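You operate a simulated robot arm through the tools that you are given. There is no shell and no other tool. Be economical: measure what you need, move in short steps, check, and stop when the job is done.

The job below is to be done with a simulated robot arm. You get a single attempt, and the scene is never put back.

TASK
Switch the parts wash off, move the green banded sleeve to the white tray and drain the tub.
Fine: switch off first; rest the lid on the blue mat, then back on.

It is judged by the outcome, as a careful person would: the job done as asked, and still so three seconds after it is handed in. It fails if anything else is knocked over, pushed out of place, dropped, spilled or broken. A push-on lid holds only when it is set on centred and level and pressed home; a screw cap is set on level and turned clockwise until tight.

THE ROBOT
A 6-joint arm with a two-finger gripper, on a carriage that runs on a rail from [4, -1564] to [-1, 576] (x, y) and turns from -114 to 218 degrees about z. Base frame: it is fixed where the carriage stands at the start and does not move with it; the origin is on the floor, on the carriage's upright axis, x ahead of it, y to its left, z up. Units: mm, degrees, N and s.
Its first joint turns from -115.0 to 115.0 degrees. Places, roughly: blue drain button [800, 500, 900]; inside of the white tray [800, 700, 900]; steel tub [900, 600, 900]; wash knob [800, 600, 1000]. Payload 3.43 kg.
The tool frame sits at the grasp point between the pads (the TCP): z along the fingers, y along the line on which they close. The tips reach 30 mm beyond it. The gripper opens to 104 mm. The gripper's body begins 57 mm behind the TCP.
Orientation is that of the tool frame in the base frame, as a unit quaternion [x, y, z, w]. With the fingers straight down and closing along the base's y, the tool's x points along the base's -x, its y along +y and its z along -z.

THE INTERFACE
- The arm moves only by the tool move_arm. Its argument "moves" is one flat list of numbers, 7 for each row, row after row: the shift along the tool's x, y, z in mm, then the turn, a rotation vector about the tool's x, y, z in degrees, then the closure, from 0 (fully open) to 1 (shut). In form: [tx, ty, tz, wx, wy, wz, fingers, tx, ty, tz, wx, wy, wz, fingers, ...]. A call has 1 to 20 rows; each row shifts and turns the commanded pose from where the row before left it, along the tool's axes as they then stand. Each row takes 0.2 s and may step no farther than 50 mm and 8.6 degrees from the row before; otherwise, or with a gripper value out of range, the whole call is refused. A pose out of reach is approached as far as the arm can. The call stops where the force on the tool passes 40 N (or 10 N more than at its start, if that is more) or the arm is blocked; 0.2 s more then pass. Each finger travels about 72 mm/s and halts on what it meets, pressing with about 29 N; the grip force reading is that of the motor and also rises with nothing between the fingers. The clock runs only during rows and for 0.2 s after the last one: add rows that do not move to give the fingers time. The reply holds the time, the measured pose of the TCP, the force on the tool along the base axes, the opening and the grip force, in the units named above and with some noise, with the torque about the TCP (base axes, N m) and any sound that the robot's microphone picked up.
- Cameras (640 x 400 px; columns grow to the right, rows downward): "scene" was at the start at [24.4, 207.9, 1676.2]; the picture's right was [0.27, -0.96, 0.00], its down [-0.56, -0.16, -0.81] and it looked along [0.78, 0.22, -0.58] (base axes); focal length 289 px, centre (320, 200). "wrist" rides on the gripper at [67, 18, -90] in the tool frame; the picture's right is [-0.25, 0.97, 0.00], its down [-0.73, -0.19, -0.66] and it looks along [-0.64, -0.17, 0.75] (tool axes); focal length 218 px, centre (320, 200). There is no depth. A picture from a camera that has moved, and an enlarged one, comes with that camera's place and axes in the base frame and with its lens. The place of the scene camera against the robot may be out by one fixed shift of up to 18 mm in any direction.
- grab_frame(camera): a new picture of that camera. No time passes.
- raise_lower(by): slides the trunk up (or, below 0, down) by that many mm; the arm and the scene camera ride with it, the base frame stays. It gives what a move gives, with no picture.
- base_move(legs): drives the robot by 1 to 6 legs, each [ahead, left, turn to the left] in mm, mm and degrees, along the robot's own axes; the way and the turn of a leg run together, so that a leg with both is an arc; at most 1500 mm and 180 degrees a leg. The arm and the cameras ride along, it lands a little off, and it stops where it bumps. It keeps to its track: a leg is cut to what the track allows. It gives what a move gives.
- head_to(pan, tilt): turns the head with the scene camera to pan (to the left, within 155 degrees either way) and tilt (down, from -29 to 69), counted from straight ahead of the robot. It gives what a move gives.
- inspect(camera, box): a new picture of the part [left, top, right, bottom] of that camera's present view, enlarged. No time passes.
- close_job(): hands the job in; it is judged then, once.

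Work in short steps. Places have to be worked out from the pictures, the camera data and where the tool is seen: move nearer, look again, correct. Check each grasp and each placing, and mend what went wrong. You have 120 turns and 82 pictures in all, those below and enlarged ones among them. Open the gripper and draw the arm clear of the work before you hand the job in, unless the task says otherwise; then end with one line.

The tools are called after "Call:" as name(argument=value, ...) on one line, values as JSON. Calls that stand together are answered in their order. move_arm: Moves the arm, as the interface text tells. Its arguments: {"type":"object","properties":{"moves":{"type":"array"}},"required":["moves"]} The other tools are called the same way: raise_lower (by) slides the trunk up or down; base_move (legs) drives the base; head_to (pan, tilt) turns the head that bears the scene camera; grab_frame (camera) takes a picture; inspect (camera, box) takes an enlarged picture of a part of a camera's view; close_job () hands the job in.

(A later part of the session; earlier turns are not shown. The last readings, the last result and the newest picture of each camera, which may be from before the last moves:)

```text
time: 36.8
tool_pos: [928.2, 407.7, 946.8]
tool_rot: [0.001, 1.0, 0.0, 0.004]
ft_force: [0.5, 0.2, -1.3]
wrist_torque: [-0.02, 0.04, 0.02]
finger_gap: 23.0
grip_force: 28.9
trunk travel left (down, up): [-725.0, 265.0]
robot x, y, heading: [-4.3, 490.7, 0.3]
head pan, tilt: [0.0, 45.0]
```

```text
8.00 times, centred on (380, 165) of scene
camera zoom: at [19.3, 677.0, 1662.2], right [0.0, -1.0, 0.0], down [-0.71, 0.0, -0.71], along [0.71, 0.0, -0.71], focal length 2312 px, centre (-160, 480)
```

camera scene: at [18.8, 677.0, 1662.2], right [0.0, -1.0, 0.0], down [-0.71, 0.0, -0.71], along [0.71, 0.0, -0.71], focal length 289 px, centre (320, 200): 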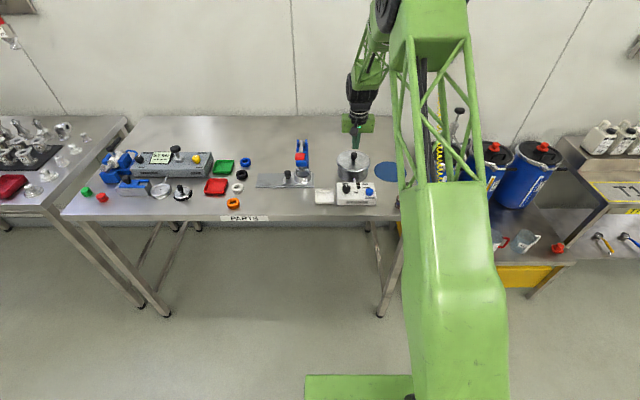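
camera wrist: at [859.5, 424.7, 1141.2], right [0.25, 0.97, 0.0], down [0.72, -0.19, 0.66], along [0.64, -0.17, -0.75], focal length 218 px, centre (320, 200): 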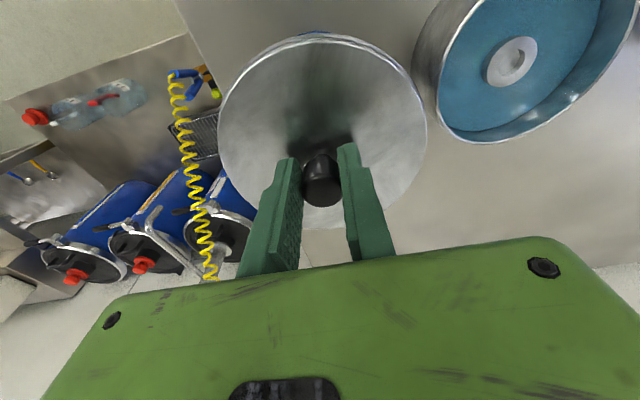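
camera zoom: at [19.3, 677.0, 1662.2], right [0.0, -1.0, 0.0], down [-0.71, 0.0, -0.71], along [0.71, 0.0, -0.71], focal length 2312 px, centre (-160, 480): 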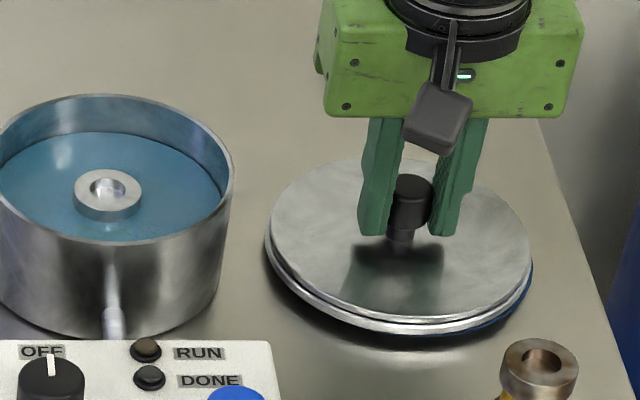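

Almost touching, and the lid covers the mat. A few mm more, 2 mm to the right.

Call:
move_arm(moves=[0, -2, 1.5, 0, 0, 0, 1, 0, 0, 1.5, 0, 0, 0, 1, 0, 0, 1.5, 0, 0, 0, 1, 0, 0, 0, 0, 0, 0, 1])

Call:
move_arm(moves=[0, 0, 1.5, 0, 0, 0, 1, 0, 0, 1, 0, 0, 0, 1])

```text
time: 37.8
tool_pos: [929.5, 406.6, 942.4]
tool_rot: [0.001, 1.0, 0.0, 0.004]
ft_force: [0.9, 0.4, -1.2]
wrist_torque: [0.02, 0.0, 0.0]
finger_gap: 22.9
grip_force: 28.8
trunk travel left (down, up): [-725.0, 265.0]
robot x, y, heading: [0.2, 493.6, 0.1]
head pan, tilt: [0.0, 45.0]
```

```text
time: 38.4
tool_pos: [929.6, 406.0, 941.9]
tool_rot: [0.001, 1.0, 0.0, 0.007]
ft_force: [2.1, -0.8, 17.6]
wrist_torque: [-0.06, -0.47, 0.0]
finger_gap: 22.8
grip_force: 29.2
trunk travel left (down, up): [-725.0, 265.0]
robot x, y, heading: [-1.8, 491.8, 0.1]
head pan, tilt: [0.0, 45.0]
```

Contact (17 N) at TCP z 942. I ease off 1 mm, release, and rise.

Call:
move_arm(moves=[0, 0, -1.5, 0, 0, 0, 1, 0, 0, 0, 0, 0, 0, 0.75, 0, 0, 0, 0, 0, 0, 0.5, 0, 0, 0, 0, 0, 0, 0.45, 0, 0, -20, 0, 0, 0, 0.45, 0, 0, -30, 0, 0, 0, 0.45, 0, 0, -40, 0, 0, 0, 0.45, 0, 0, -40, 0, 0, 0, 0.45])

Call:
inspect(camera="scene", box=[300, 130, 420, 205])

Call:
grab_frame(camera="wrist")

```text
time: 40.2
tool_pos: [927.8, 408.1, 1073.1]
tool_rot: [0.0, 1.0, 0.0, 0.005]
ft_force: [0.4, -0.5, 0.0]
wrist_torque: [0.01, -0.02, 0.01]
finger_gap: 57.3
grip_force: 0.1
trunk travel left (down, up): [-725.0, 265.0]
robot x, y, heading: [-0.3, 490.2, 0.0]
head pan, tilt: [0.0, 45.0]
```

```text
5.33 times, centred on (360, 168) of scene
camera zoom: at [19.1, 677.0, 1662.2], right [0.0, -1.0, 0.0], down [-0.71, 0.0, -0.71], along [0.71, 0.0, -0.71], focal length 1541 px, centre (107, 373)
```

zoom: 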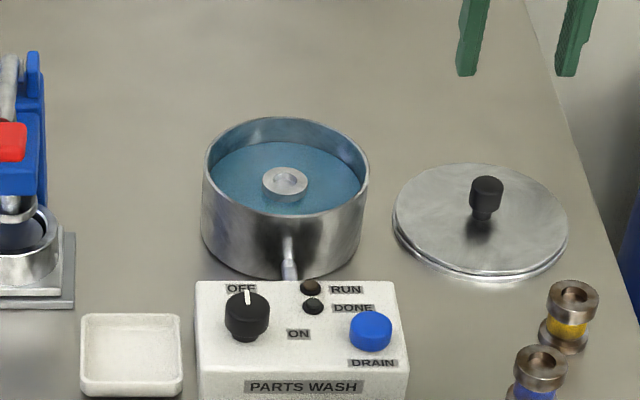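

```text
43 pictures are left
camera wrist: at [859.3, 424.8, 1162.7], right [0.25, 0.97, 0.0], down [0.72, -0.19, 0.66], along [0.64, -0.17, -0.75], focal length 218 px, centre (320, 200)
```

wrist: 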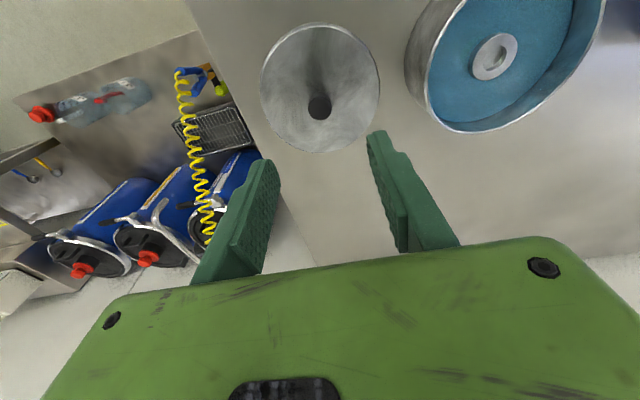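

The lid rests on the mat. Next, I move over the tub to see the sleeve inside.

Call:
move_arm(moves=[3, 38, -8, 0, 0, 0, 0.45, 3, 38, -8, 0, 0, 0, 0.45, 3, 38, -8, 0, 0, 0, 0.45, 3, 38, -8, 0, 0, 0, 0.45, 0, 0, 0, 0, 0, 0, 0.45])

Call:
grab_frame(camera="wrist")

Call:
inspect(camera="wrist", box=[240, 40, 400, 140])

Call:
inspect(camera="scene", box=[335, 148, 373, 186])

```text
time: 41.4
tool_pos: [915.4, 558.9, 1105.7]
tool_rot: [0.001, 1.0, 0.0, 0.004]
ft_force: [-0.7, 0.3, -0.8]
wrist_torque: [0.0, 0.02, -0.03]
finger_gap: 57.0
grip_force: 0.0
trunk travel left (down, up): [-725.0, 265.0]
robot x, y, heading: [-1.5, 494.6, 0.2]
head pan, tilt: [0.0, 45.0]
```

```text
42 pictures are left
camera wrist: at [846.7, 575.8, 1194.7], right [0.25, 0.97, 0.0], down [0.72, -0.19, 0.66], along [0.64, -0.17, -0.75], focal length 218 px, centre (320, 200)
```

wrist: 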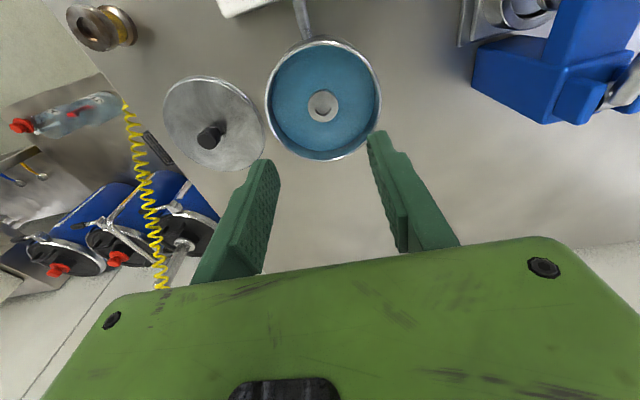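

```text
4.00 times, centred on (320, 90) of wrist
camera zoom: at [846.7, 575.8, 1194.7], right [0.25, 0.97, 0.0], down [0.72, -0.19, 0.66], along [0.64, -0.17, -0.75], focal length 873 px, centre (320, 640)
```

zoom: 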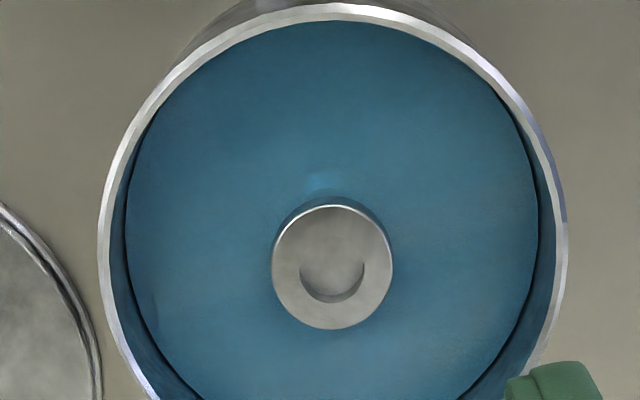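

```text
10.53 times, centred on (354, 167) of scene
camera zoom: at [19.0, 677.2, 1662.2], right [0.0, -1.0, 0.0], down [-0.71, 0.0, -0.71], along [0.71, 0.0, -0.71], focal length 3042 px, centre (-38, 547)
```

zoom: 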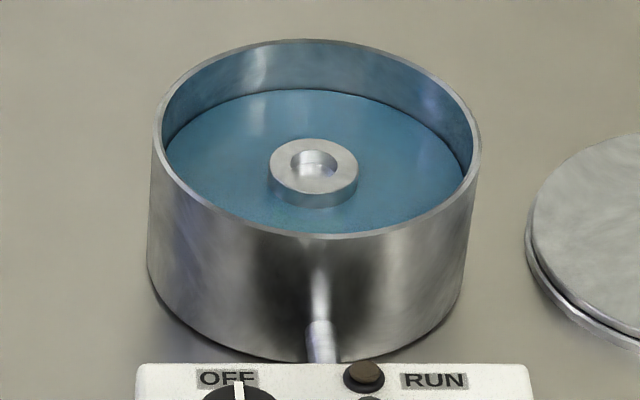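

One clean silver sleeve stands in the tub near [928, 559], top about z 945; its band is under the liquid. I come above it and verify.

Call:
move_arm(moves=[-6, 0, 35, 0, 0, 0, 0.45, -6.5, 0.5, 35, 0, 0, 0, 0.45, 0, 0, 35, 0, 0, 0, 0.45, 0, 0, 0, 0, 0, 0, 0.45])

Call:
inspect(camera="wrist", box=[230, 60, 420, 200])

Call:
inspect(camera="scene", box=[325, 138, 383, 180])

```text
time: 42.4
tool_pos: [928.0, 558.9, 998.3]
tool_rot: [0.0, 1.0, -0.001, 0.004]
ft_force: [-0.5, 0.3, 0.3]
wrist_torque: [-0.01, 0.03, 0.01]
finger_gap: 57.1
grip_force: 0.1
trunk travel left (down, up): [-725.0, 265.0]
robot x, y, heading: [-3.7, 495.3, 0.2]
head pan, tilt: [0.0, 45.0]
```

```text
2.86 times, centred on (325, 130) of wrist
camera zoom: at [860.4, 575.8, 1087.5], right [0.25, 0.97, 0.0], down [0.72, -0.19, 0.66], along [0.64, -0.17, -0.75], focal length 624 px, centre (306, 400)
```

zoom: 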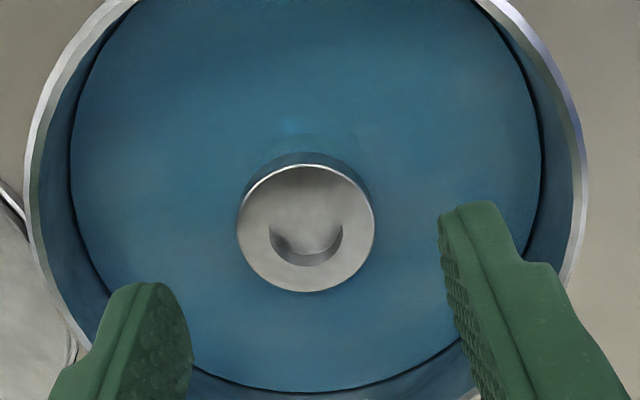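

```text
9.52 times, centred on (354, 159) of scene
camera zoom: at [19.7, 677.1, 1662.2], right [0.0, -1.0, 0.0], down [-0.71, 0.0, -0.71], along [0.71, 0.0, -0.71], focal length 2752 px, centre (-4, 590)
```

zoom: 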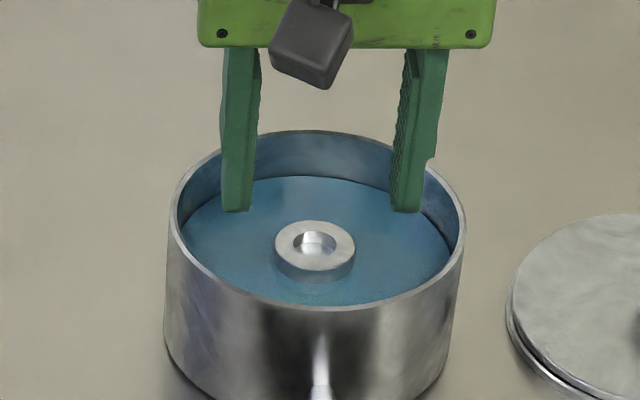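

Sleeve confirmed at [928, 558, 945]. I lower the tips about 20 mm beneath its top and close gently.

Call:
move_arm(moves=[0, -0.5, 20, 0, 0, 0, 0.45, 0, 0, 15, 0, 0, 0, 0.45, 0, 0, 10, 0, 0, 0, 0.45, 0, 0, 0, 0, 0, 0, 0.6, 0, 0, 0, 0, 0, 0, 0.75, 0, 0, 0, 0, 0, 0, 1, 0, 0, 0, 0, 0, 0, 1])

Call:
inspect(camera="wrist", box=[230, 60, 420, 200])

```text
time: 44.0
tool_pos: [930.4, 558.5, 954.5]
tool_rot: [0.001, 1.0, 0.001, 0.004]
ft_force: [1.1, 0.3, 0.6]
wrist_torque: [0.01, 0.02, -0.03]
finger_gap: 33.1
grip_force: 29.1
trunk travel left (down, up): [-725.0, 265.0]
robot x, y, heading: [-2.1, 491.8, 0.2]
head pan, tilt: [0.0, 45.0]
```

```text
2.86 times, centred on (325, 130) of wrist
camera zoom: at [861.1, 576.0, 1043.8], right [0.25, 0.97, 0.0], down [0.72, -0.19, 0.66], along [0.64, -0.17, -0.75], focal length 624 px, centre (306, 400)
```

zoom: 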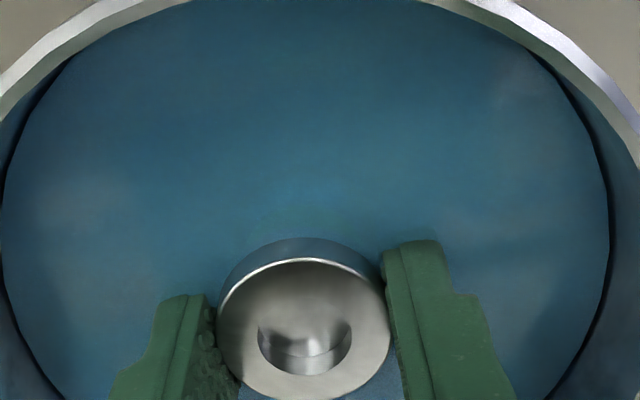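

Gripped (33 mm). I lift slowly out of the liquid, letting it drip over the tub, and check the band colour.

Call:
move_arm(moves=[0, 0, -3, 0, 0, 0, 1, 0, 0, -5, 0, 0, 0, 1, 0, 0, -8, 0, 0, 0, 1, 0, 0, -10, 0, 0, 0, 1, 0, 0, -12, 0, 0, 0, 1, 0, 0, -15, 0, 0, 0, 1, 0, 0, -15, 0, 0, 0, 1, 0, 0, -15, 0, 0, 0, 1, 0, 0, 0, 0, 0, 0, 1, 0, 0, 0, 0, 0, 0, 1])

Call:
inspect(camera="scene", box=[315, 128, 395, 178])

```text
time: 46.2
tool_pos: [929.0, 558.1, 1038.0]
tool_rot: [0.001, 1.0, 0.001, 0.005]
ft_force: [-0.5, -0.5, -1.1]
wrist_torque: [0.01, -0.03, -0.01]
finger_gap: 33.3
grip_force: 29.2
trunk travel left (down, up): [-725.0, 265.0]
robot x, y, heading: [0.1, 494.9, 0.2]
head pan, tilt: [0.0, 45.0]
```

```text
8.00 times, centred on (355, 153) of scene
camera zoom: at [19.3, 677.0, 1662.2], right [0.0, -1.0, 0.0], down [-0.71, 0.0, -0.71], along [0.71, 0.0, -0.71], focal length 2312 px, centre (40, 576)
```

zoom: 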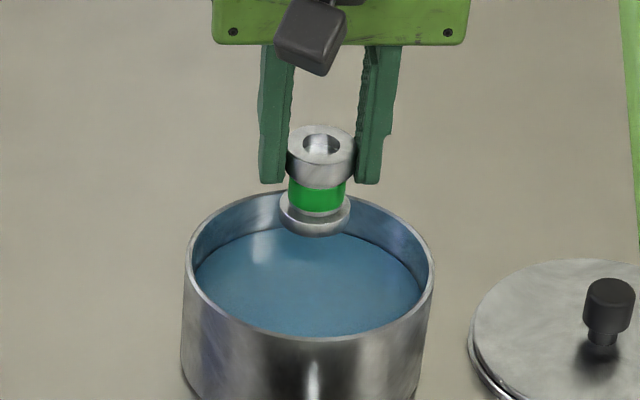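

Green band confirmed. I carry it above the white tray centre, judged at [781, 675].

Call:
move_arm(moves=[0, 0, -20, 0, 0, 0, 1, 20, 16, 0, 0, 0, 0, 1, 26, 20, 0, 0, 0, 0, 1, 26, 20, 0, 0, 0, 0, 1, 26, 20, 0, 0, 0, 0, 1, 26, 21, 0, 0, 0, 0, 1, 24, 20, 0, 0, 0, 0, 1, 0, 0, 0, 0, 0, 0, 1])

Call:
grab_frame(camera="wrist")

Call:
inspect(camera="scene", box=[285, 130, 405, 210])

```text
time: 48.0
tool_pos: [781.1, 675.6, 1054.4]
tool_rot: [0.001, 1.0, 0.001, 0.005]
ft_force: [0.2, 0.6, -2.3]
wrist_torque: [-0.04, -0.05, 0.0]
finger_gap: 32.9
grip_force: 28.9
trunk travel left (down, up): [-725.0, 265.0]
robot x, y, heading: [2.3, 493.4, 0.2]
head pan, tilt: [0.0, 45.0]
```

```text
35 pictures are left
camera wrist: at [712.7, 692.9, 1143.9], right [0.25, 0.97, 0.0], down [0.72, -0.19, 0.66], along [0.64, -0.17, -0.75], focal length 218 px, centre (320, 200)
```

wrist: 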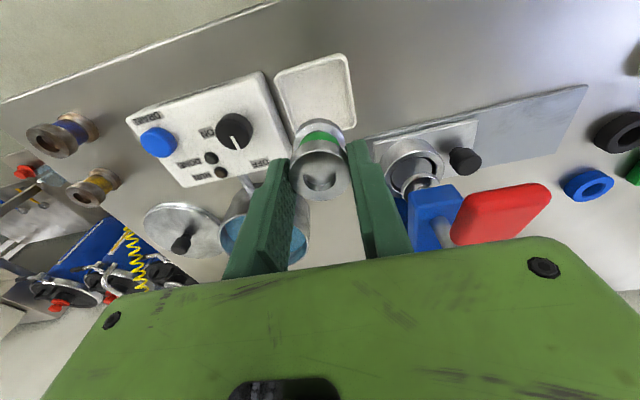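

```text
5.00 times, centred on (345, 170) of scene
camera zoom: at [18.8, 677.2, 1662.2], right [0.0, -1.0, 0.0], down [-0.71, 0.0, -0.71], along [0.71, 0.0, -0.71], focal length 1445 px, centre (195, 350)
```

zoom: 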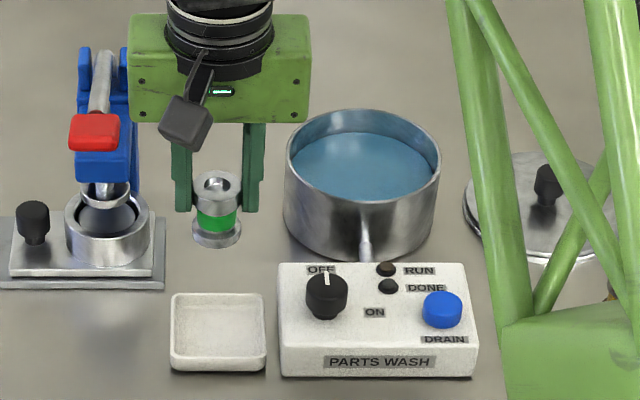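

Projection lands it at the tray centre. I lower most of the way.

Call:
move_arm(moves=[0, -2, 20, 0, 0, 0, 1, 0, 0, 20, 0, 0, 0, 1, 0, 0, 20, 0, 0, 0, 1, 0, 0, 15, 0, 0, 0, 1, 0, 0, 5, 0, 0, 0, 1, 0, 0, 0, 0, 0, 0, 1])

Call:
inspect(camera="scene", box=[295, 160, 375, 210])

```text
time: 49.4
tool_pos: [781.6, 675.6, 974.5]
tool_rot: [0.001, 1.0, 0.001, 0.005]
ft_force: [-0.2, -0.2, -1.7]
wrist_torque: [0.02, 0.0, 0.01]
finger_gap: 33.0
grip_force: 28.9
trunk travel left (down, up): [-725.0, 265.0]
robot x, y, heading: [-1.1, 493.1, 0.2]
head pan, tilt: [0.0, 45.0]
```

```text
8.00 times, centred on (335, 185) of scene
camera zoom: at [19.2, 677.1, 1662.2], right [0.0, -1.0, 0.0], down [-0.71, 0.0, -0.71], along [0.71, 0.0, -0.71], focal length 2312 px, centre (200, 320)
```

zoom: 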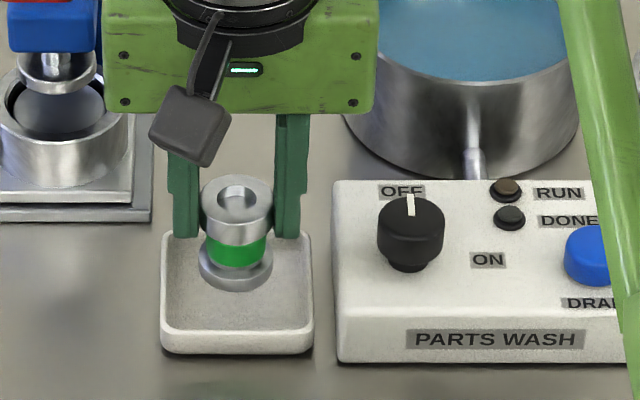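

Well centred over the tray, about 10–15 mm above. I step down to contact.

Call:
move_arm(moves=[0, 0, 3, 0, 0, 0, 1, 0, 0, 3, 0, 0, 0, 1, 0, 0, 2, 0, 0, 0, 1, 0, 0, 2, 0, 0, 0, 1])

Call:
move_arm(moves=[0, 0, 1.5, 0, 0, 0, 1, 0, 0, 1.5, 0, 0, 0, 1])

```text
time: 50.4
tool_pos: [781.9, 673.4, 965.3]
tool_rot: [0.001, 1.0, 0.0, 0.005]
ft_force: [0.4, 0.1, -1.4]
wrist_torque: [0.0, 0.01, 0.01]
finger_gap: 33.0
grip_force: 29.3
trunk travel left (down, up): [-725.0, 265.0]
robot x, y, heading: [-2.2, 494.7, 0.4]
head pan, tilt: [0.0, 45.0]
```

```text
time: 51.0
tool_pos: [782.4, 674.3, 964.0]
tool_rot: [0.001, 1.0, 0.001, 0.004]
ft_force: [0.0, -0.4, -1.0]
wrist_torque: [-0.01, 0.04, 0.02]
finger_gap: 33.3
grip_force: 29.4
trunk travel left (down, up): [-725.0, 265.0]
robot x, y, heading: [-3.9, 490.4, 0.3]
head pan, tilt: [0.0, 45.0]
```

Call:
move_arm(moves=[0, 0, 1.5, 0, 0, 0, 1, 0, 0, 1.5, 0, 0, 0, 1])

Call:
move_arm(moves=[0, 0, 1, 0, 0, 0, 1, 0, 0, 1, 0, 0, 0, 1])

Call:
inspect(camera="scene", box=[295, 160, 375, 210])

```text
time: 51.6
tool_pos: [781.3, 673.5, 959.4]
tool_rot: [0.001, 1.0, 0.0, 0.005]
ft_force: [0.2, 0.5, -0.8]
wrist_torque: [0.02, -0.01, 0.03]
finger_gap: 33.0
grip_force: 29.2
trunk travel left (down, up): [-725.0, 265.0]
robot x, y, heading: [-4.0, 491.9, -0.1]
head pan, tilt: [0.0, 45.0]
```

```text
time: 52.2
tool_pos: [781.3, 673.8, 958.2]
tool_rot: [0.001, 1.0, 0.001, 0.004]
ft_force: [0.0, 0.7, -0.8]
wrist_torque: [0.02, 0.0, -0.03]
finger_gap: 33.1
grip_force: 29.1
trunk travel left (down, up): [-725.0, 265.0]
robot x, y, heading: [2.0, 494.9, 0.3]
head pan, tilt: [0.0, 45.0]
```

```text
8.00 times, centred on (335, 185) of scene
camera zoom: at [19.2, 677.0, 1662.2], right [0.0, -1.0, 0.0], down [-0.71, 0.0, -0.71], along [0.71, 0.0, -0.71], focal length 2312 px, centre (200, 320)
```

zoom: 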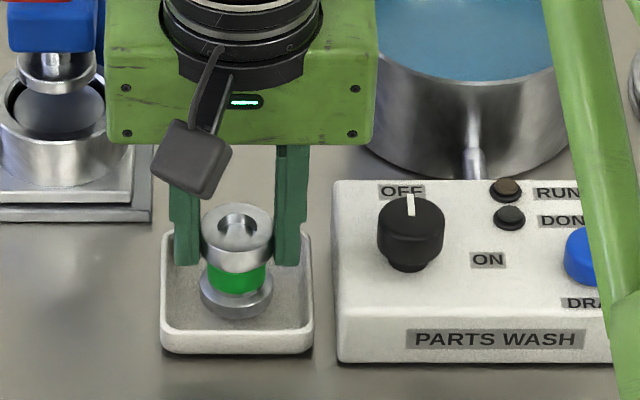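

Still just above the floor; I nudge 3 mm away from the robot and lower to contact.

Call:
move_arm(moves=[-3, 0, 1, 0, 0, 0, 1, 0, 0, 1, 0, 0, 0, 1, 0, 0, 1, 0, 0, 0, 1])

Call:
move_arm(moves=[0, 0, 1, 0, 0, 0, 1, 0, 0, 1, 0, 0, 0, 1])

```text
time: 53.0
tool_pos: [785.7, 673.2, 954.1]
tool_rot: [0.001, 1.0, 0.001, 0.004]
ft_force: [-0.7, -0.1, 0.3]
wrist_torque: [0.01, 0.01, 0.01]
finger_gap: 32.9
grip_force: 28.6
trunk travel left (down, up): [-725.0, 265.0]
robot x, y, heading: [2.1, 494.3, 0.1]
head pan, tilt: [0.0, 45.0]
```

```text
time: 53.6
tool_pos: [784.5, 673.5, 953.1]
tool_rot: [0.001, 1.0, 0.001, 0.004]
ft_force: [-0.6, 1.1, -0.3]
wrist_torque: [0.03, 0.01, 0.02]
finger_gap: 32.9
grip_force: 29.3
trunk travel left (down, up): [-725.0, 265.0]
robot x, y, heading: [-3.7, 496.6, 0.2]
head pan, tilt: [0.0, 45.0]
```

Call:
move_arm(moves=[0, 0, 1, 0, 0, 0, 1, 0, 0, 1, 0, 0, 0, 1])

Call:
inspect(camera="scene", box=[295, 160, 375, 210])

```text
time: 54.2
tool_pos: [784.7, 674.1, 953.1]
tool_rot: [0.001, 1.0, 0.001, 0.006]
ft_force: [1.5, 0.0, 20.3]
wrist_torque: [-0.06, 0.02, 0.01]
finger_gap: 33.0
grip_force: 28.7
trunk travel left (down, up): [-725.0, 265.0]
robot x, y, heading: [-0.6, 493.2, 0.3]
head pan, tilt: [0.0, 45.0]
```

```text
8.00 times, centred on (335, 185) of scene
camera zoom: at [18.2, 676.8, 1662.6], right [0.0, -1.0, 0.0], down [-0.71, 0.0, -0.71], along [0.71, 0.0, -0.71], focal length 2312 px, centre (200, 320)
```

zoom: 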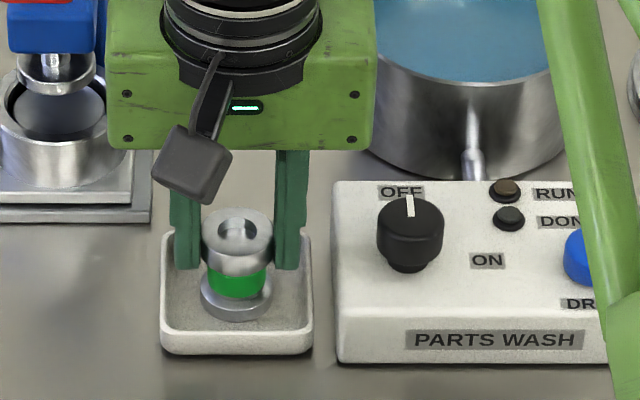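

Contact felt at 20 N. I ease up, open only slightly (to avoid the tray walls), and rise.

Call:
move_arm(moves=[0, 0, -1.5, 0, 0, 0, 1, 0, 0, 0, 0, 0, 0, 0.66, 0, 0, 0, 0, 0, 0, 0.63, 0, 0, 0, 0, 0, 0, 0.62, 0, 0, -10, 0, 0, 0, 0.62, 0, 0, -20, 0, 0, 0, 0.55, 0, 0, -30, 0, 0, 0, 0.5, 0, 0, -40, 0, 0, 0, 0.5, 0, 0, -20, 0, 0, 0, 0.5])

Call:
inspect(camera="scene", box=[285, 130, 425, 218])

```text
time: 56.2
tool_pos: [784.7, 674.5, 1073.0]
tool_rot: [-0.001, 1.0, 0.0, 0.004]
ft_force: [0.4, 0.4, -0.2]
wrist_torque: [0.0, -0.03, 0.0]
finger_gap: 51.6
grip_force: 0.1
trunk travel left (down, up): [-725.0, 265.0]
robot x, y, heading: [-4.3, 491.6, 0.1]
head pan, tilt: [0.0, 45.0]
```

```text
4.55 times, centred on (355, 174) of scene
camera zoom: at [18.7, 677.0, 1662.2], right [0.0, -1.0, 0.0], down [-0.71, 0.0, -0.71], along [0.71, 0.0, -0.71], focal length 1314 px, centre (161, 318)
```

zoom: 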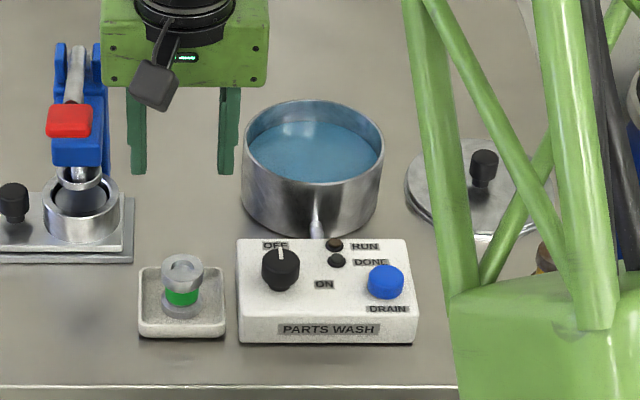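

Sleeve stands in the tray. With the tub open I can watch it drain, so I press the drain button next; moving above it with closed fingers.

Call:
move_arm(moves=[2, -40, 0, 0, 0, 0, 0.8, 3, -40, 0, 0, 0, 0, 1, 3, -40, 0, 0, 0, 0, 1, 4, -42, 10, 0, 0, 0, 1, 0, 0, 25, 0, 0, 0, 1, 0, 0, 0, 0, 0, 0, 1])

Call:
inspect(camera="wrist", box=[220, 60, 420, 200])

Call:
inspect(camera="scene", box=[325, 150, 405, 205])

```text
time: 57.6
tool_pos: [774.0, 511.6, 1036.5]
tool_rot: [0.001, 1.0, 0.0, 0.005]
ft_force: [0.2, -0.3, 0.4]
wrist_torque: [0.01, 0.0, 0.01]
finger_gap: 0.0
grip_force: 28.7
trunk travel left (down, up): [-725.0, 265.0]
robot x, y, heading: [-1.2, 490.0, 0.2]
head pan, tilt: [0.0, 45.0]
```

```text
2.86 times, centred on (320, 130) of wrist
camera zoom: at [705.5, 529.0, 1126.6], right [0.25, 0.97, 0.0], down [0.72, -0.19, 0.66], along [0.64, -0.17, -0.75], focal length 624 px, centre (320, 400)
```

zoom: 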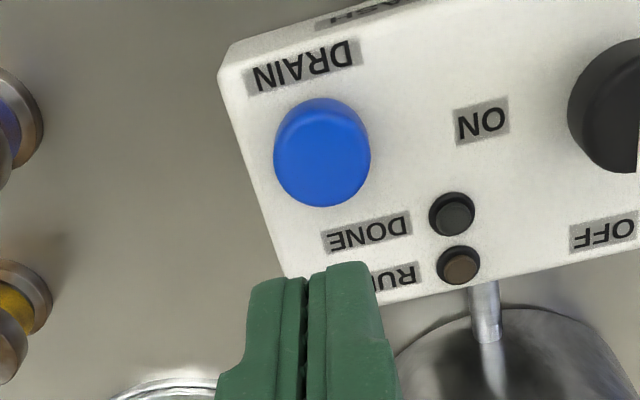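

```text
7.27 times, centred on (365, 178) of scene
camera zoom: at [19.8, 677.2, 1662.2], right [0.0, -1.0, 0.0], down [-0.71, 0.0, -0.71], along [0.71, 0.0, -0.71], focal length 2102 px, centre (-7, 364)
```

zoom: 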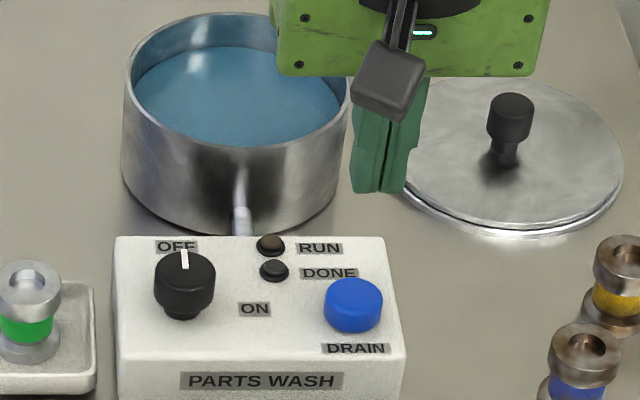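

Button top near [768, 513, 950]. Closed tips sit a bit higher than nominal. I shift 6 mm toward the robot and lower close to it.

Call:
move_arm(moves=[6, 1, 20, 0, 0, 0, 1, 0, 0, 20, 0, 0, 0, 1, 0, 0, 10, 0, 0, 0, 1, 0, 0, 0, 0, 0, 0, 1])

Call:
inspect(camera="scene", box=[325, 150, 405, 205])

Call:
inspect(camera="wrist", box=[220, 80, 420, 220])

```text
time: 58.6
tool_pos: [765.5, 512.1, 987.3]
tool_rot: [0.001, 1.0, 0.001, 0.004]
ft_force: [-0.3, -0.5, -0.3]
wrist_torque: [-0.04, -0.01, 0.01]
finger_gap: 0.0
grip_force: 29.2
trunk travel left (down, up): [-725.0, 265.0]
robot x, y, heading: [-3.0, 493.8, -0.0]
head pan, tilt: [0.0, 45.0]
```

```text
7.27 times, centred on (365, 178) of scene
camera zoom: at [19.2, 677.0, 1662.2], right [0.0, -1.0, 0.0], down [-0.71, 0.0, -0.71], along [0.71, 0.0, -0.71], focal length 2102 px, centre (-7, 364)
```

zoom: 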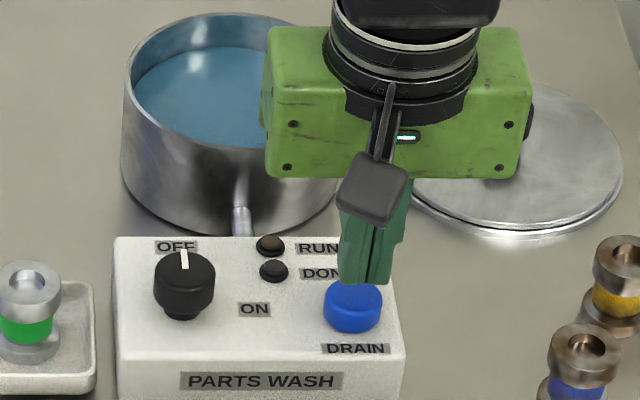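

```text
2.86 times, centred on (320, 150) of wrist
camera zoom: at [697.7, 529.7, 1076.3], right [0.25, 0.97, 0.0], down [0.72, -0.19, 0.66], along [0.64, -0.17, -0.75], focal length 624 px, centre (320, 343)
```

zoom: 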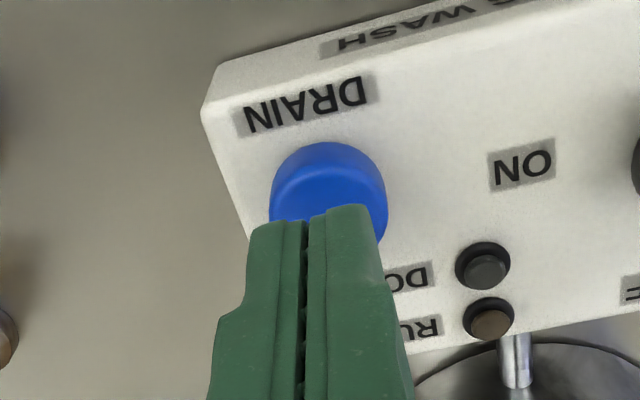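

Aligned; 2 mm left and then down in small steps until the button is pressed.

Call:
move_arm(moves=[0, 2.5, 5, 0, 0, 0, 1, 0, 0, 5, 0, 0, 0, 1, 0, 0, 2, 0, 0, 0, 1, 0, 0, 2, 0, 0, 0, 1, 0, 0, 2, 0, 0, 0, 1, 0, 0, 2, 0, 0, 0, 1])

Call:
inspect(camera="scene", box=[325, 150, 405, 205])

```text
time: 60.0
tool_pos: [766.0, 515.5, 970.0]
tool_rot: [0.002, 1.0, 0.001, 0.004]
ft_force: [1.1, 0.2, 0.3]
wrist_torque: [0.0, -0.01, 0.04]
finger_gap: 6.1
grip_force: 35.1
trunk travel left (down, up): [-725.0, 265.0]
robot x, y, heading: [-4.8, 491.0, 0.1]
head pan, tilt: [0.0, 45.0]
```

```text
7.27 times, centred on (365, 178) of scene
camera zoom: at [19.1, 677.0, 1662.3], right [0.0, -1.0, 0.0], down [-0.71, 0.0, -0.71], along [0.71, 0.0, -0.71], focal length 2102 px, centre (-7, 364)
```

zoom: 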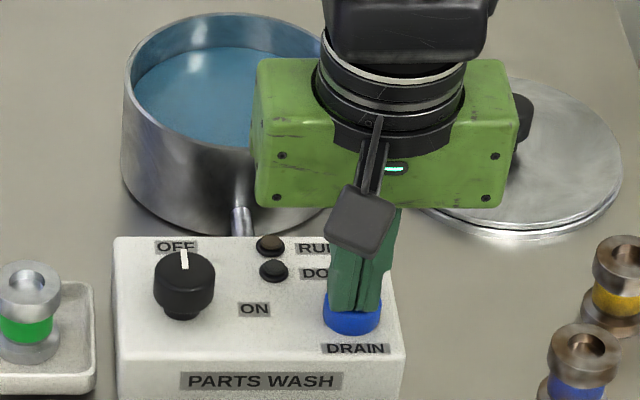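

Tips reached the button and the fingers spread slightly. I push a little more and watch.

Call:
move_arm(moves=[0, 0, 2, 0, 0, 0, 1, 0, 0, 2, 0, 0, 0, 1, 0, 0, 2, 0, 0, 0, 1])

Call:
inspect(camera="scene", box=[325, 150, 405, 205])

```text
time: 60.8
tool_pos: [765.8, 514.5, 963.5]
tool_rot: [0.001, 1.0, 0.001, 0.005]
ft_force: [0.6, -0.1, 11.3]
wrist_torque: [0.0, 0.06, -0.05]
finger_gap: 6.1
grip_force: 35.2
trunk travel left (down, up): [-725.0, 265.0]
robot x, y, heading: [-1.9, 496.2, 0.4]
head pan, tilt: [0.0, 45.0]
heard: click
```

```text
7.27 times, centred on (365, 178) of scene
camera zoom: at [18.6, 677.0, 1662.5], right [0.0, -1.0, 0.0], down [-0.71, 0.0, -0.71], along [0.71, 0.0, -0.71], focal length 2102 px, centre (-7, 364)
```

zoom: 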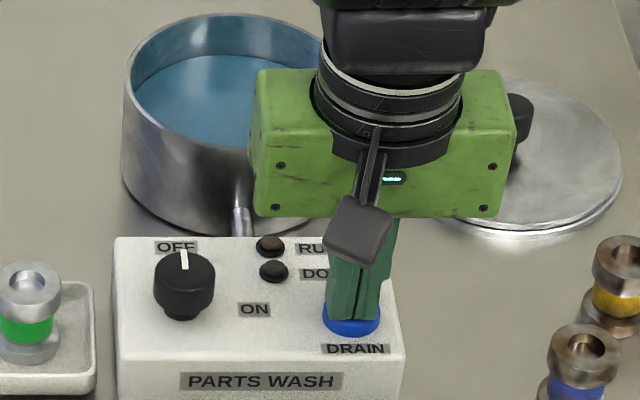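

A click was heard. I hold briefly and see whether the level falls.

Call:
move_arm(moves=[0, 0, 0, 0, 0, 0, 1, 0, 0, 0, 0, 0, 0, 1, 0, 0, 0, 0, 0, 0, 1, 0, 0, 0, 0, 0, 0, 1, 0, 0, 0, 0, 0, 0, 1, 0, 0, 0, 0, 0, 0, 1, 0, 0, 0, 0, 0, 0, 1, 0, 0, 0, 0, 0, 0, 1])

Call:
move_arm(moves=[0, 0, -5, 0, 0, 0, 1, 0, 0, -10, 0, 0, 0, 1, 0, 0, -30, 0, 0, 0, 1, 0, 0, -40, 0, 0, 0, 1, 0, 0, -20, 0, 0, 0, 1])

Call:
inspect(camera="scene", box=[325, 150, 405, 205])

```text
time: 62.6
tool_pos: [766.5, 515.5, 962.7]
tool_rot: [0.001, 1.0, 0.001, 0.005]
ft_force: [5.1, 1.6, 15.3]
wrist_torque: [0.0, -0.09, 0.0]
finger_gap: 6.0
grip_force: 34.9
trunk travel left (down, up): [-725.0, 265.0]
robot x, y, heading: [-0.8, 492.4, 0.0]
head pan, tilt: [0.0, 45.0]
```

```text
time: 63.8
tool_pos: [765.5, 514.0, 1068.7]
tool_rot: [0.0, 1.0, 0.0, 0.005]
ft_force: [-0.4, 0.7, 0.5]
wrist_torque: [-0.01, -0.02, -0.02]
finger_gap: 0.0
grip_force: 35.3
trunk travel left (down, up): [-725.0, 265.0]
robot x, y, heading: [-1.1, 491.0, -0.0]
head pan, tilt: [0.0, 45.0]
```

```text
7.27 times, centred on (365, 178) of scene
camera zoom: at [18.8, 677.0, 1662.2], right [0.0, -1.0, 0.0], down [-0.71, 0.0, -0.71], along [0.71, 0.0, -0.71], focal length 2102 px, centre (-7, 364)
```

zoom: 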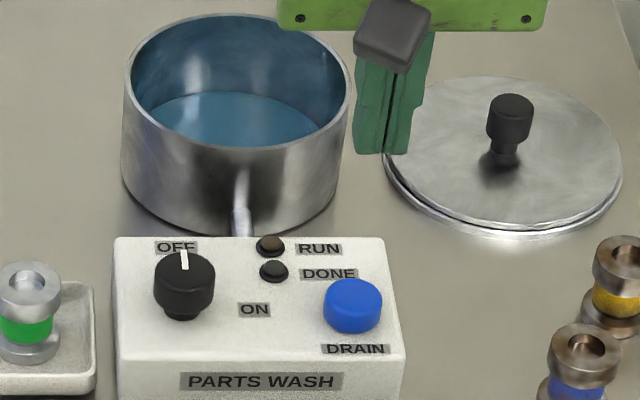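

The level is dropping. I go above the lid on the mat, opening the fingers.

Call:
move_arm(moves=[-33, -21.5, 0, 0, 0, 0, 0.8, -33, -21.5, 0, 0, 0, 0, 0.5, -33, -21.5, 0, 0, 0, 0, 0.5, -33, -21.5, 0, 0, 0, 0, 0.5, -31, -21.5, 0, 0, 0, 0, 0.5, 0, 0, 40, 0, 0, 0, 0.5, 0, 0, 30, 0, 0, 0, 0.5, 0, 0, 0, 0, 0, 0, 0.5])

Call:
inspect(camera="scene", box=[325, 145, 415, 207])

Call:
inspect(camera="wrist", box=[230, 60, 420, 220])

```text
time: 65.6
tool_pos: [931.4, 407.5, 998.1]
tool_rot: [0.001, 1.0, 0.0, 0.004]
ft_force: [-0.3, 0.6, -0.7]
wrist_torque: [-0.01, -0.04, -0.03]
finger_gap: 51.9
grip_force: 0.0
trunk travel left (down, up): [-725.0, 265.0]
robot x, y, heading: [-1.5, 493.7, 0.1]
head pan, tilt: [0.0, 45.0]
```

```text
6.45 times, centred on (370, 176) of scene
camera zoom: at [19.6, 677.0, 1662.3], right [0.0, -1.0, 0.0], down [-0.71, 0.0, -0.71], along [0.71, 0.0, -0.71], focal length 1864 px, centre (-3, 355)
```

zoom: 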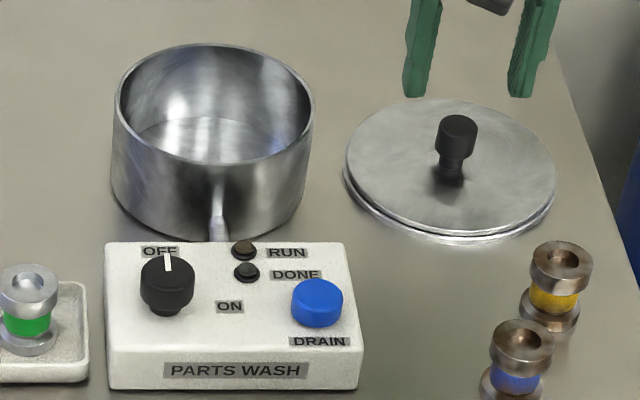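

```text
2.50 times, centred on (325, 140) of wrist
camera zoom: at [861.8, 425.5, 1086.9], right [0.25, 0.97, 0.0], down [0.72, -0.19, 0.66], along [0.64, -0.17, -0.75], focal length 546 px, centre (308, 350)
```

zoom: 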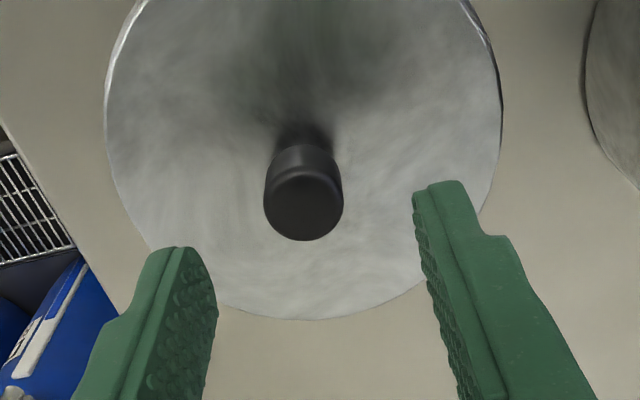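

The tub is empty. The lid knob sits at [929, 406]; I lower and grip it at the same relative spot as before.

Call:
move_arm(moves=[2, -1, 20, 0, 0, 0, 0.5, 0, 0, 20, 0, 0, 0, 0.5, 0, 0, 14, 0, 0, 0, 0.5, 0, 0, 0, 0, 0, 0, 0.75, 0, 0, 0, 0, 0, 0, 1, 0, 0, 0, 0, 0, 0, 1, 0, 0, 0, 0, 0, 0, 1])

Call:
move_arm(moves=[0, 0, -2, 0, 0, 0, 1, 0, 0, -5, 0, 0, 0, 1, 0, 0, -10, 0, 0, 0, 1, 0, 0, -20, 0, 0, 0, 1, 0, 0, -25, 0, 0, 0, 1, 0, 0, -25, 0, 0, 0, 1, 0, 0, 0, 0, 0, 0, 1])

Call:
inspect(camera="scene", box=[325, 125, 415, 187])

```text
time: 67.2
tool_pos: [927.3, 408.5, 945.9]
tool_rot: [0.001, 1.0, 0.0, 0.004]
ft_force: [-0.2, -0.1, 2.5]
wrist_torque: [-0.29, 0.02, -0.02]
finger_gap: 22.9
grip_force: 29.1
trunk travel left (down, up): [-725.0, 265.0]
robot x, y, heading: [-1.1, 491.8, 0.3]
head pan, tilt: [0.0, 45.0]
```

```text
time: 68.8
tool_pos: [926.0, 403.9, 1032.5]
tool_rot: [0.001, 1.0, 0.0, 0.005]
ft_force: [-0.5, 0.1, -0.9]
wrist_torque: [0.0, -0.02, 0.02]
finger_gap: 22.9
grip_force: 28.7
trunk travel left (down, up): [-725.0, 265.0]
robot x, y, heading: [-4.1, 495.6, 0.3]
head pan, tilt: [0.0, 45.0]
```

```text
6.45 times, centred on (370, 156) of scene
camera zoom: at [18.9, 677.0, 1662.2], right [0.0, -1.0, 0.0], down [-0.71, 0.0, -0.71], along [0.71, 0.0, -0.71], focal length 1864 px, centre (-3, 484)
```

zoom: 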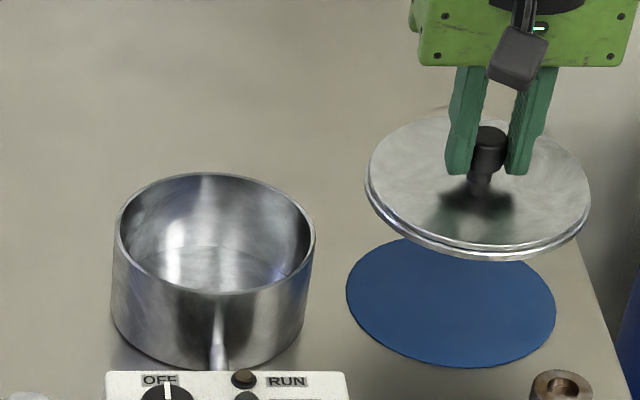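

Tub empty, lid held level. I carry it back over the tub, to the position at which I first gripped it.

Call:
move_arm(moves=[0, 0, -15, 0, 0, 0, 1, 1, 22, 0, 0, 0, 0, 1, 1, 27, 0, 0, 0, 0, 1, 1, 27, 0, 0, 0, 0, 1, 1, 27, 0, 0, 0, 0, 1, 1, 27, 0, 0, 0, 0, 1, 1, 25, 0, 0, 0, 0, 1, 0, 0, 0, 0, 0, 0, 1, 0, 0, 12, 0, 0, 0, 1, 0, 0, 0, 0, 0, 0, 1])

Call:
inspect(camera="scene", box=[318, 130, 388, 180])

Call:
grab_frame(camera="wrist")

```text
time: 71.0
tool_pos: [922.8, 561.2, 1034.9]
tool_rot: [0.001, 1.0, 0.0, 0.004]
ft_force: [0.3, 0.5, -1.3]
wrist_torque: [0.03, -0.01, 0.02]
finger_gap: 22.9
grip_force: 28.6
trunk travel left (down, up): [-725.0, 265.0]
robot x, y, heading: [-1.0, 493.5, 0.4]
head pan, tilt: [0.0, 45.0]
```

```text
8.00 times, centred on (353, 155) of scene
camera zoom: at [19.6, 677.1, 1662.2], right [0.0, -1.0, 0.0], down [-0.71, 0.0, -0.71], along [0.71, 0.0, -0.71], focal length 2312 px, centre (56, 560)
```

zoom: 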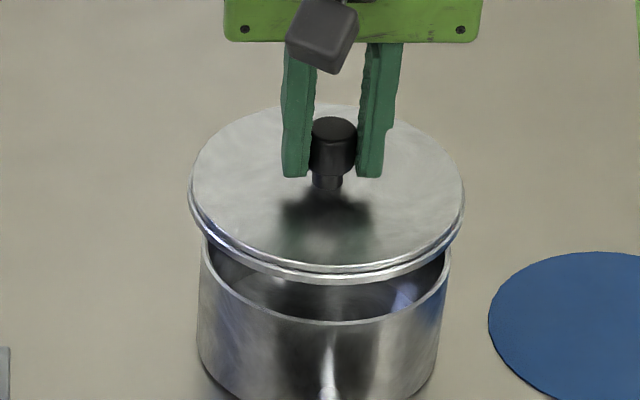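

```text
18 pictures are left
camera wrist: at [853.0, 578.7, 1124.8], right [0.25, 0.97, 0.0], down [0.72, -0.19, 0.66], along [0.64, -0.17, -0.75], focal length 218 px, centre (320, 200)
```

wrist: 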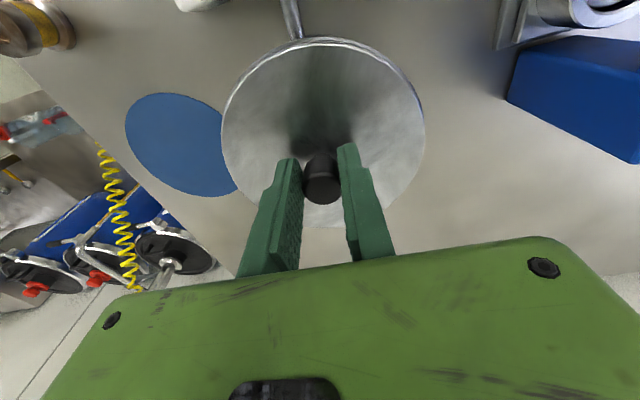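

Lid looks centred over the tub just as when it came off. It hangs ~3 mm lower in the grip, so it should seat near TCP z 1001. I lower carefully.

Call:
move_arm(moves=[0, 0, 8, 0, 0, 0, 1, 0, 0, 8, 0, 0, 0, 1, 0, 0, 5, 0, 0, 0, 1, 0, 0, 3, 0, 0, 0, 1, 0, 0, 2, 0, 0, 0, 1, 0, 0, 0, 0, 0, 0, 1])

Call:
inspect(camera="scene", box=[328, 140, 378, 180])

```text
time: 72.4
tool_pos: [921.1, 561.2, 1009.4]
tool_rot: [0.001, 1.0, 0.001, 0.003]
ft_force: [0.2, -0.6, -1.0]
wrist_torque: [0.01, -0.02, 0.01]
finger_gap: 22.7
grip_force: 29.1
trunk travel left (down, up): [-725.0, 265.0]
robot x, y, heading: [-1.4, 492.4, 0.2]
head pan, tilt: [0.0, 45.0]
```

```text
10.00 times, centred on (353, 160) of scene
camera zoom: at [19.2, 677.0, 1662.2], right [0.0, -1.0, 0.0], down [-0.71, 0.0, -0.71], along [0.71, 0.0, -0.71], focal length 2890 px, centre (-10, 600)
```

zoom: 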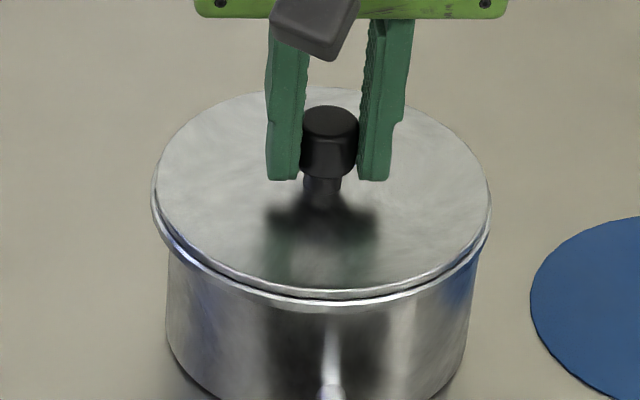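

Call:
move_arm(moves=[0, 0, 2, 0, 0, 0, 1, 0, 0, 2, 0, 0, 0, 1, 0, 0, 2, 0, 0, 0, 1, 0, 0, 1, 0, 0, 0, 1])

Call:
move_arm(moves=[0, 0, 1, 0, 0, 0, 1, 0, 0, 1, 0, 0, 0, 1])

```text
time: 73.4
tool_pos: [921.6, 562.8, 1003.9]
tool_rot: [0.0, 1.0, -0.001, 0.005]
ft_force: [0.6, 8.6, 17.9]
wrist_torque: [-0.5, -0.04, 0.02]
finger_gap: 23.5
grip_force: 29.2
trunk travel left (down, up): [-725.0, 265.0]
robot x, y, heading: [-4.3, 492.9, 0.0]
head pan, tilt: [0.0, 45.0]
```

```text
time: 74.2
tool_pos: [921.4, 563.5, 1004.1]
tool_rot: [0.001, 1.0, 0.0, 0.007]
ft_force: [-3.2, 0.8, 18.6]
wrist_torque: [-0.56, 0.23, -0.05]
finger_gap: 23.3
grip_force: 28.6
trunk travel left (down, up): [-725.0, 265.0]
robot x, y, heading: [1.2, 492.6, 0.5]
head pan, tilt: [0.0, 45.0]
stopped in row 2: the force on the tool passed its limit at 41 N (the readings are from after the stop); the commanded pose is now the measured one
```

Contact, with torque suggesting one side touching first. I look before pressing.

Call:
inspect(camera="scene", box=[330, 148, 376, 180])

Call:
inspect(camera="wrist", box=[200, 10, 450, 230])

```text
12.50 times, centred on (353, 164) of scene
camera zoom: at [17.6, 677.2, 1661.9], right [0.0, -1.0, 0.0], down [-0.71, 0.0, -0.71], along [0.71, 0.0, -0.71], focal length 3612 px, centre (-92, 650)
```

zoom: 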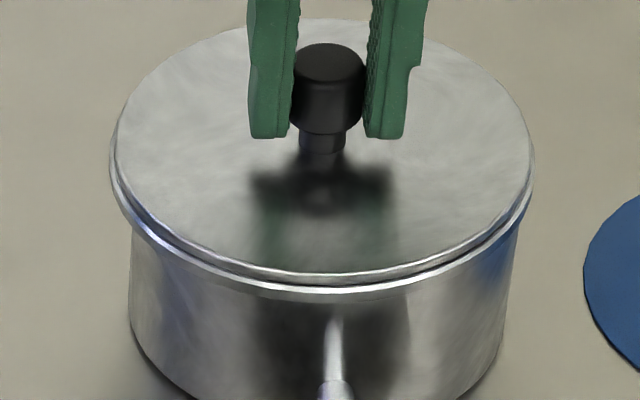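

```text
1.82 times, centred on (325, 120) of wrist
camera zoom: at [852.6, 580.0, 1092.5], right [0.25, 0.97, 0.0], down [0.72, -0.19, 0.67], along [0.65, -0.17, -0.75], focal length 397 px, centre (311, 346)
```

zoom: 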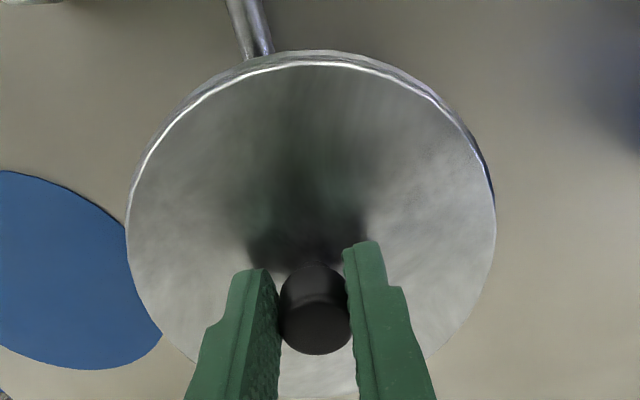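

Against the seated picture the lid is about 1.5 mm too far left and 1.5 mm high. I lift slightly, shift right, and lower again.

Call:
move_arm(moves=[0, 0, -2, 0, 0, 0, 1, 0, -1.7, 0, 0, 0, 0, 1, 0, 0, 1, 0, 0, 0, 1, 0, 0, 1, 0, 0, 0, 1, 0, 0, 1, 0, 0, 0, 1])

Call:
inspect(camera="scene", box=[330, 148, 376, 180])

```text
time: 75.4
tool_pos: [920.7, 560.4, 1001.7]
tool_rot: [0.0, 1.0, 0.001, 0.007]
ft_force: [0.1, 0.0, 3.0]
wrist_torque: [0.03, 0.16, 0.01]
finger_gap: 23.0
grip_force: 29.3
trunk travel left (down, up): [-725.0, 265.0]
robot x, y, heading: [-0.2, 492.9, 0.2]
head pan, tilt: [0.0, 45.0]
```

```text
12.50 times, centred on (353, 164) of scene
camera zoom: at [19.0, 677.1, 1662.3], right [0.0, -1.0, 0.0], down [-0.71, 0.0, -0.71], along [0.71, 0.0, -0.71], focal length 3612 px, centre (-92, 650)
```

zoom: 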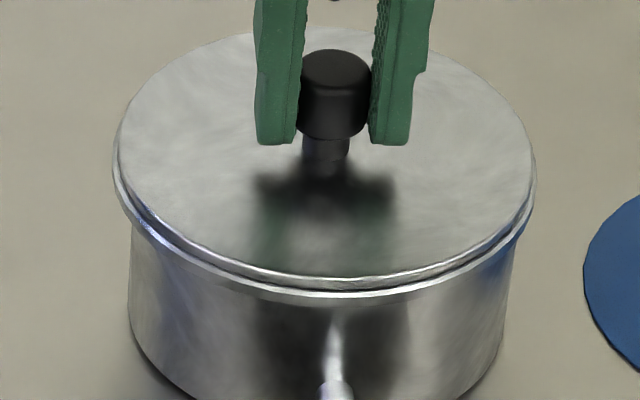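

It dropped into place with little force. I press down in 1 mm steps.

Call:
move_arm(moves=[0, 0, 1, 0, 0, 0, 1, 0, 0, 1, 0, 0, 0, 1, 0, 0, 1, 0, 0, 0, 1, 0, 0, 1, 0, 0, 0, 1])

```text
time: 76.6
tool_pos: [923.0, 561.2, 1001.2]
tool_rot: [-0.001, 1.0, 0.001, 0.008]
ft_force: [-1.6, -0.7, 18.7]
wrist_torque: [-0.1, 0.67, 0.03]
finger_gap: 23.1
grip_force: 29.0
trunk travel left (down, up): [-725.0, 265.0]
robot x, y, heading: [-0.4, 494.5, 0.4]
head pan, tilt: [0.0, 45.0]
stopped in row 4: the force on the tool passed its limit at 41 N (the readings are from after the stop); the commanded pose is now the measured one
```

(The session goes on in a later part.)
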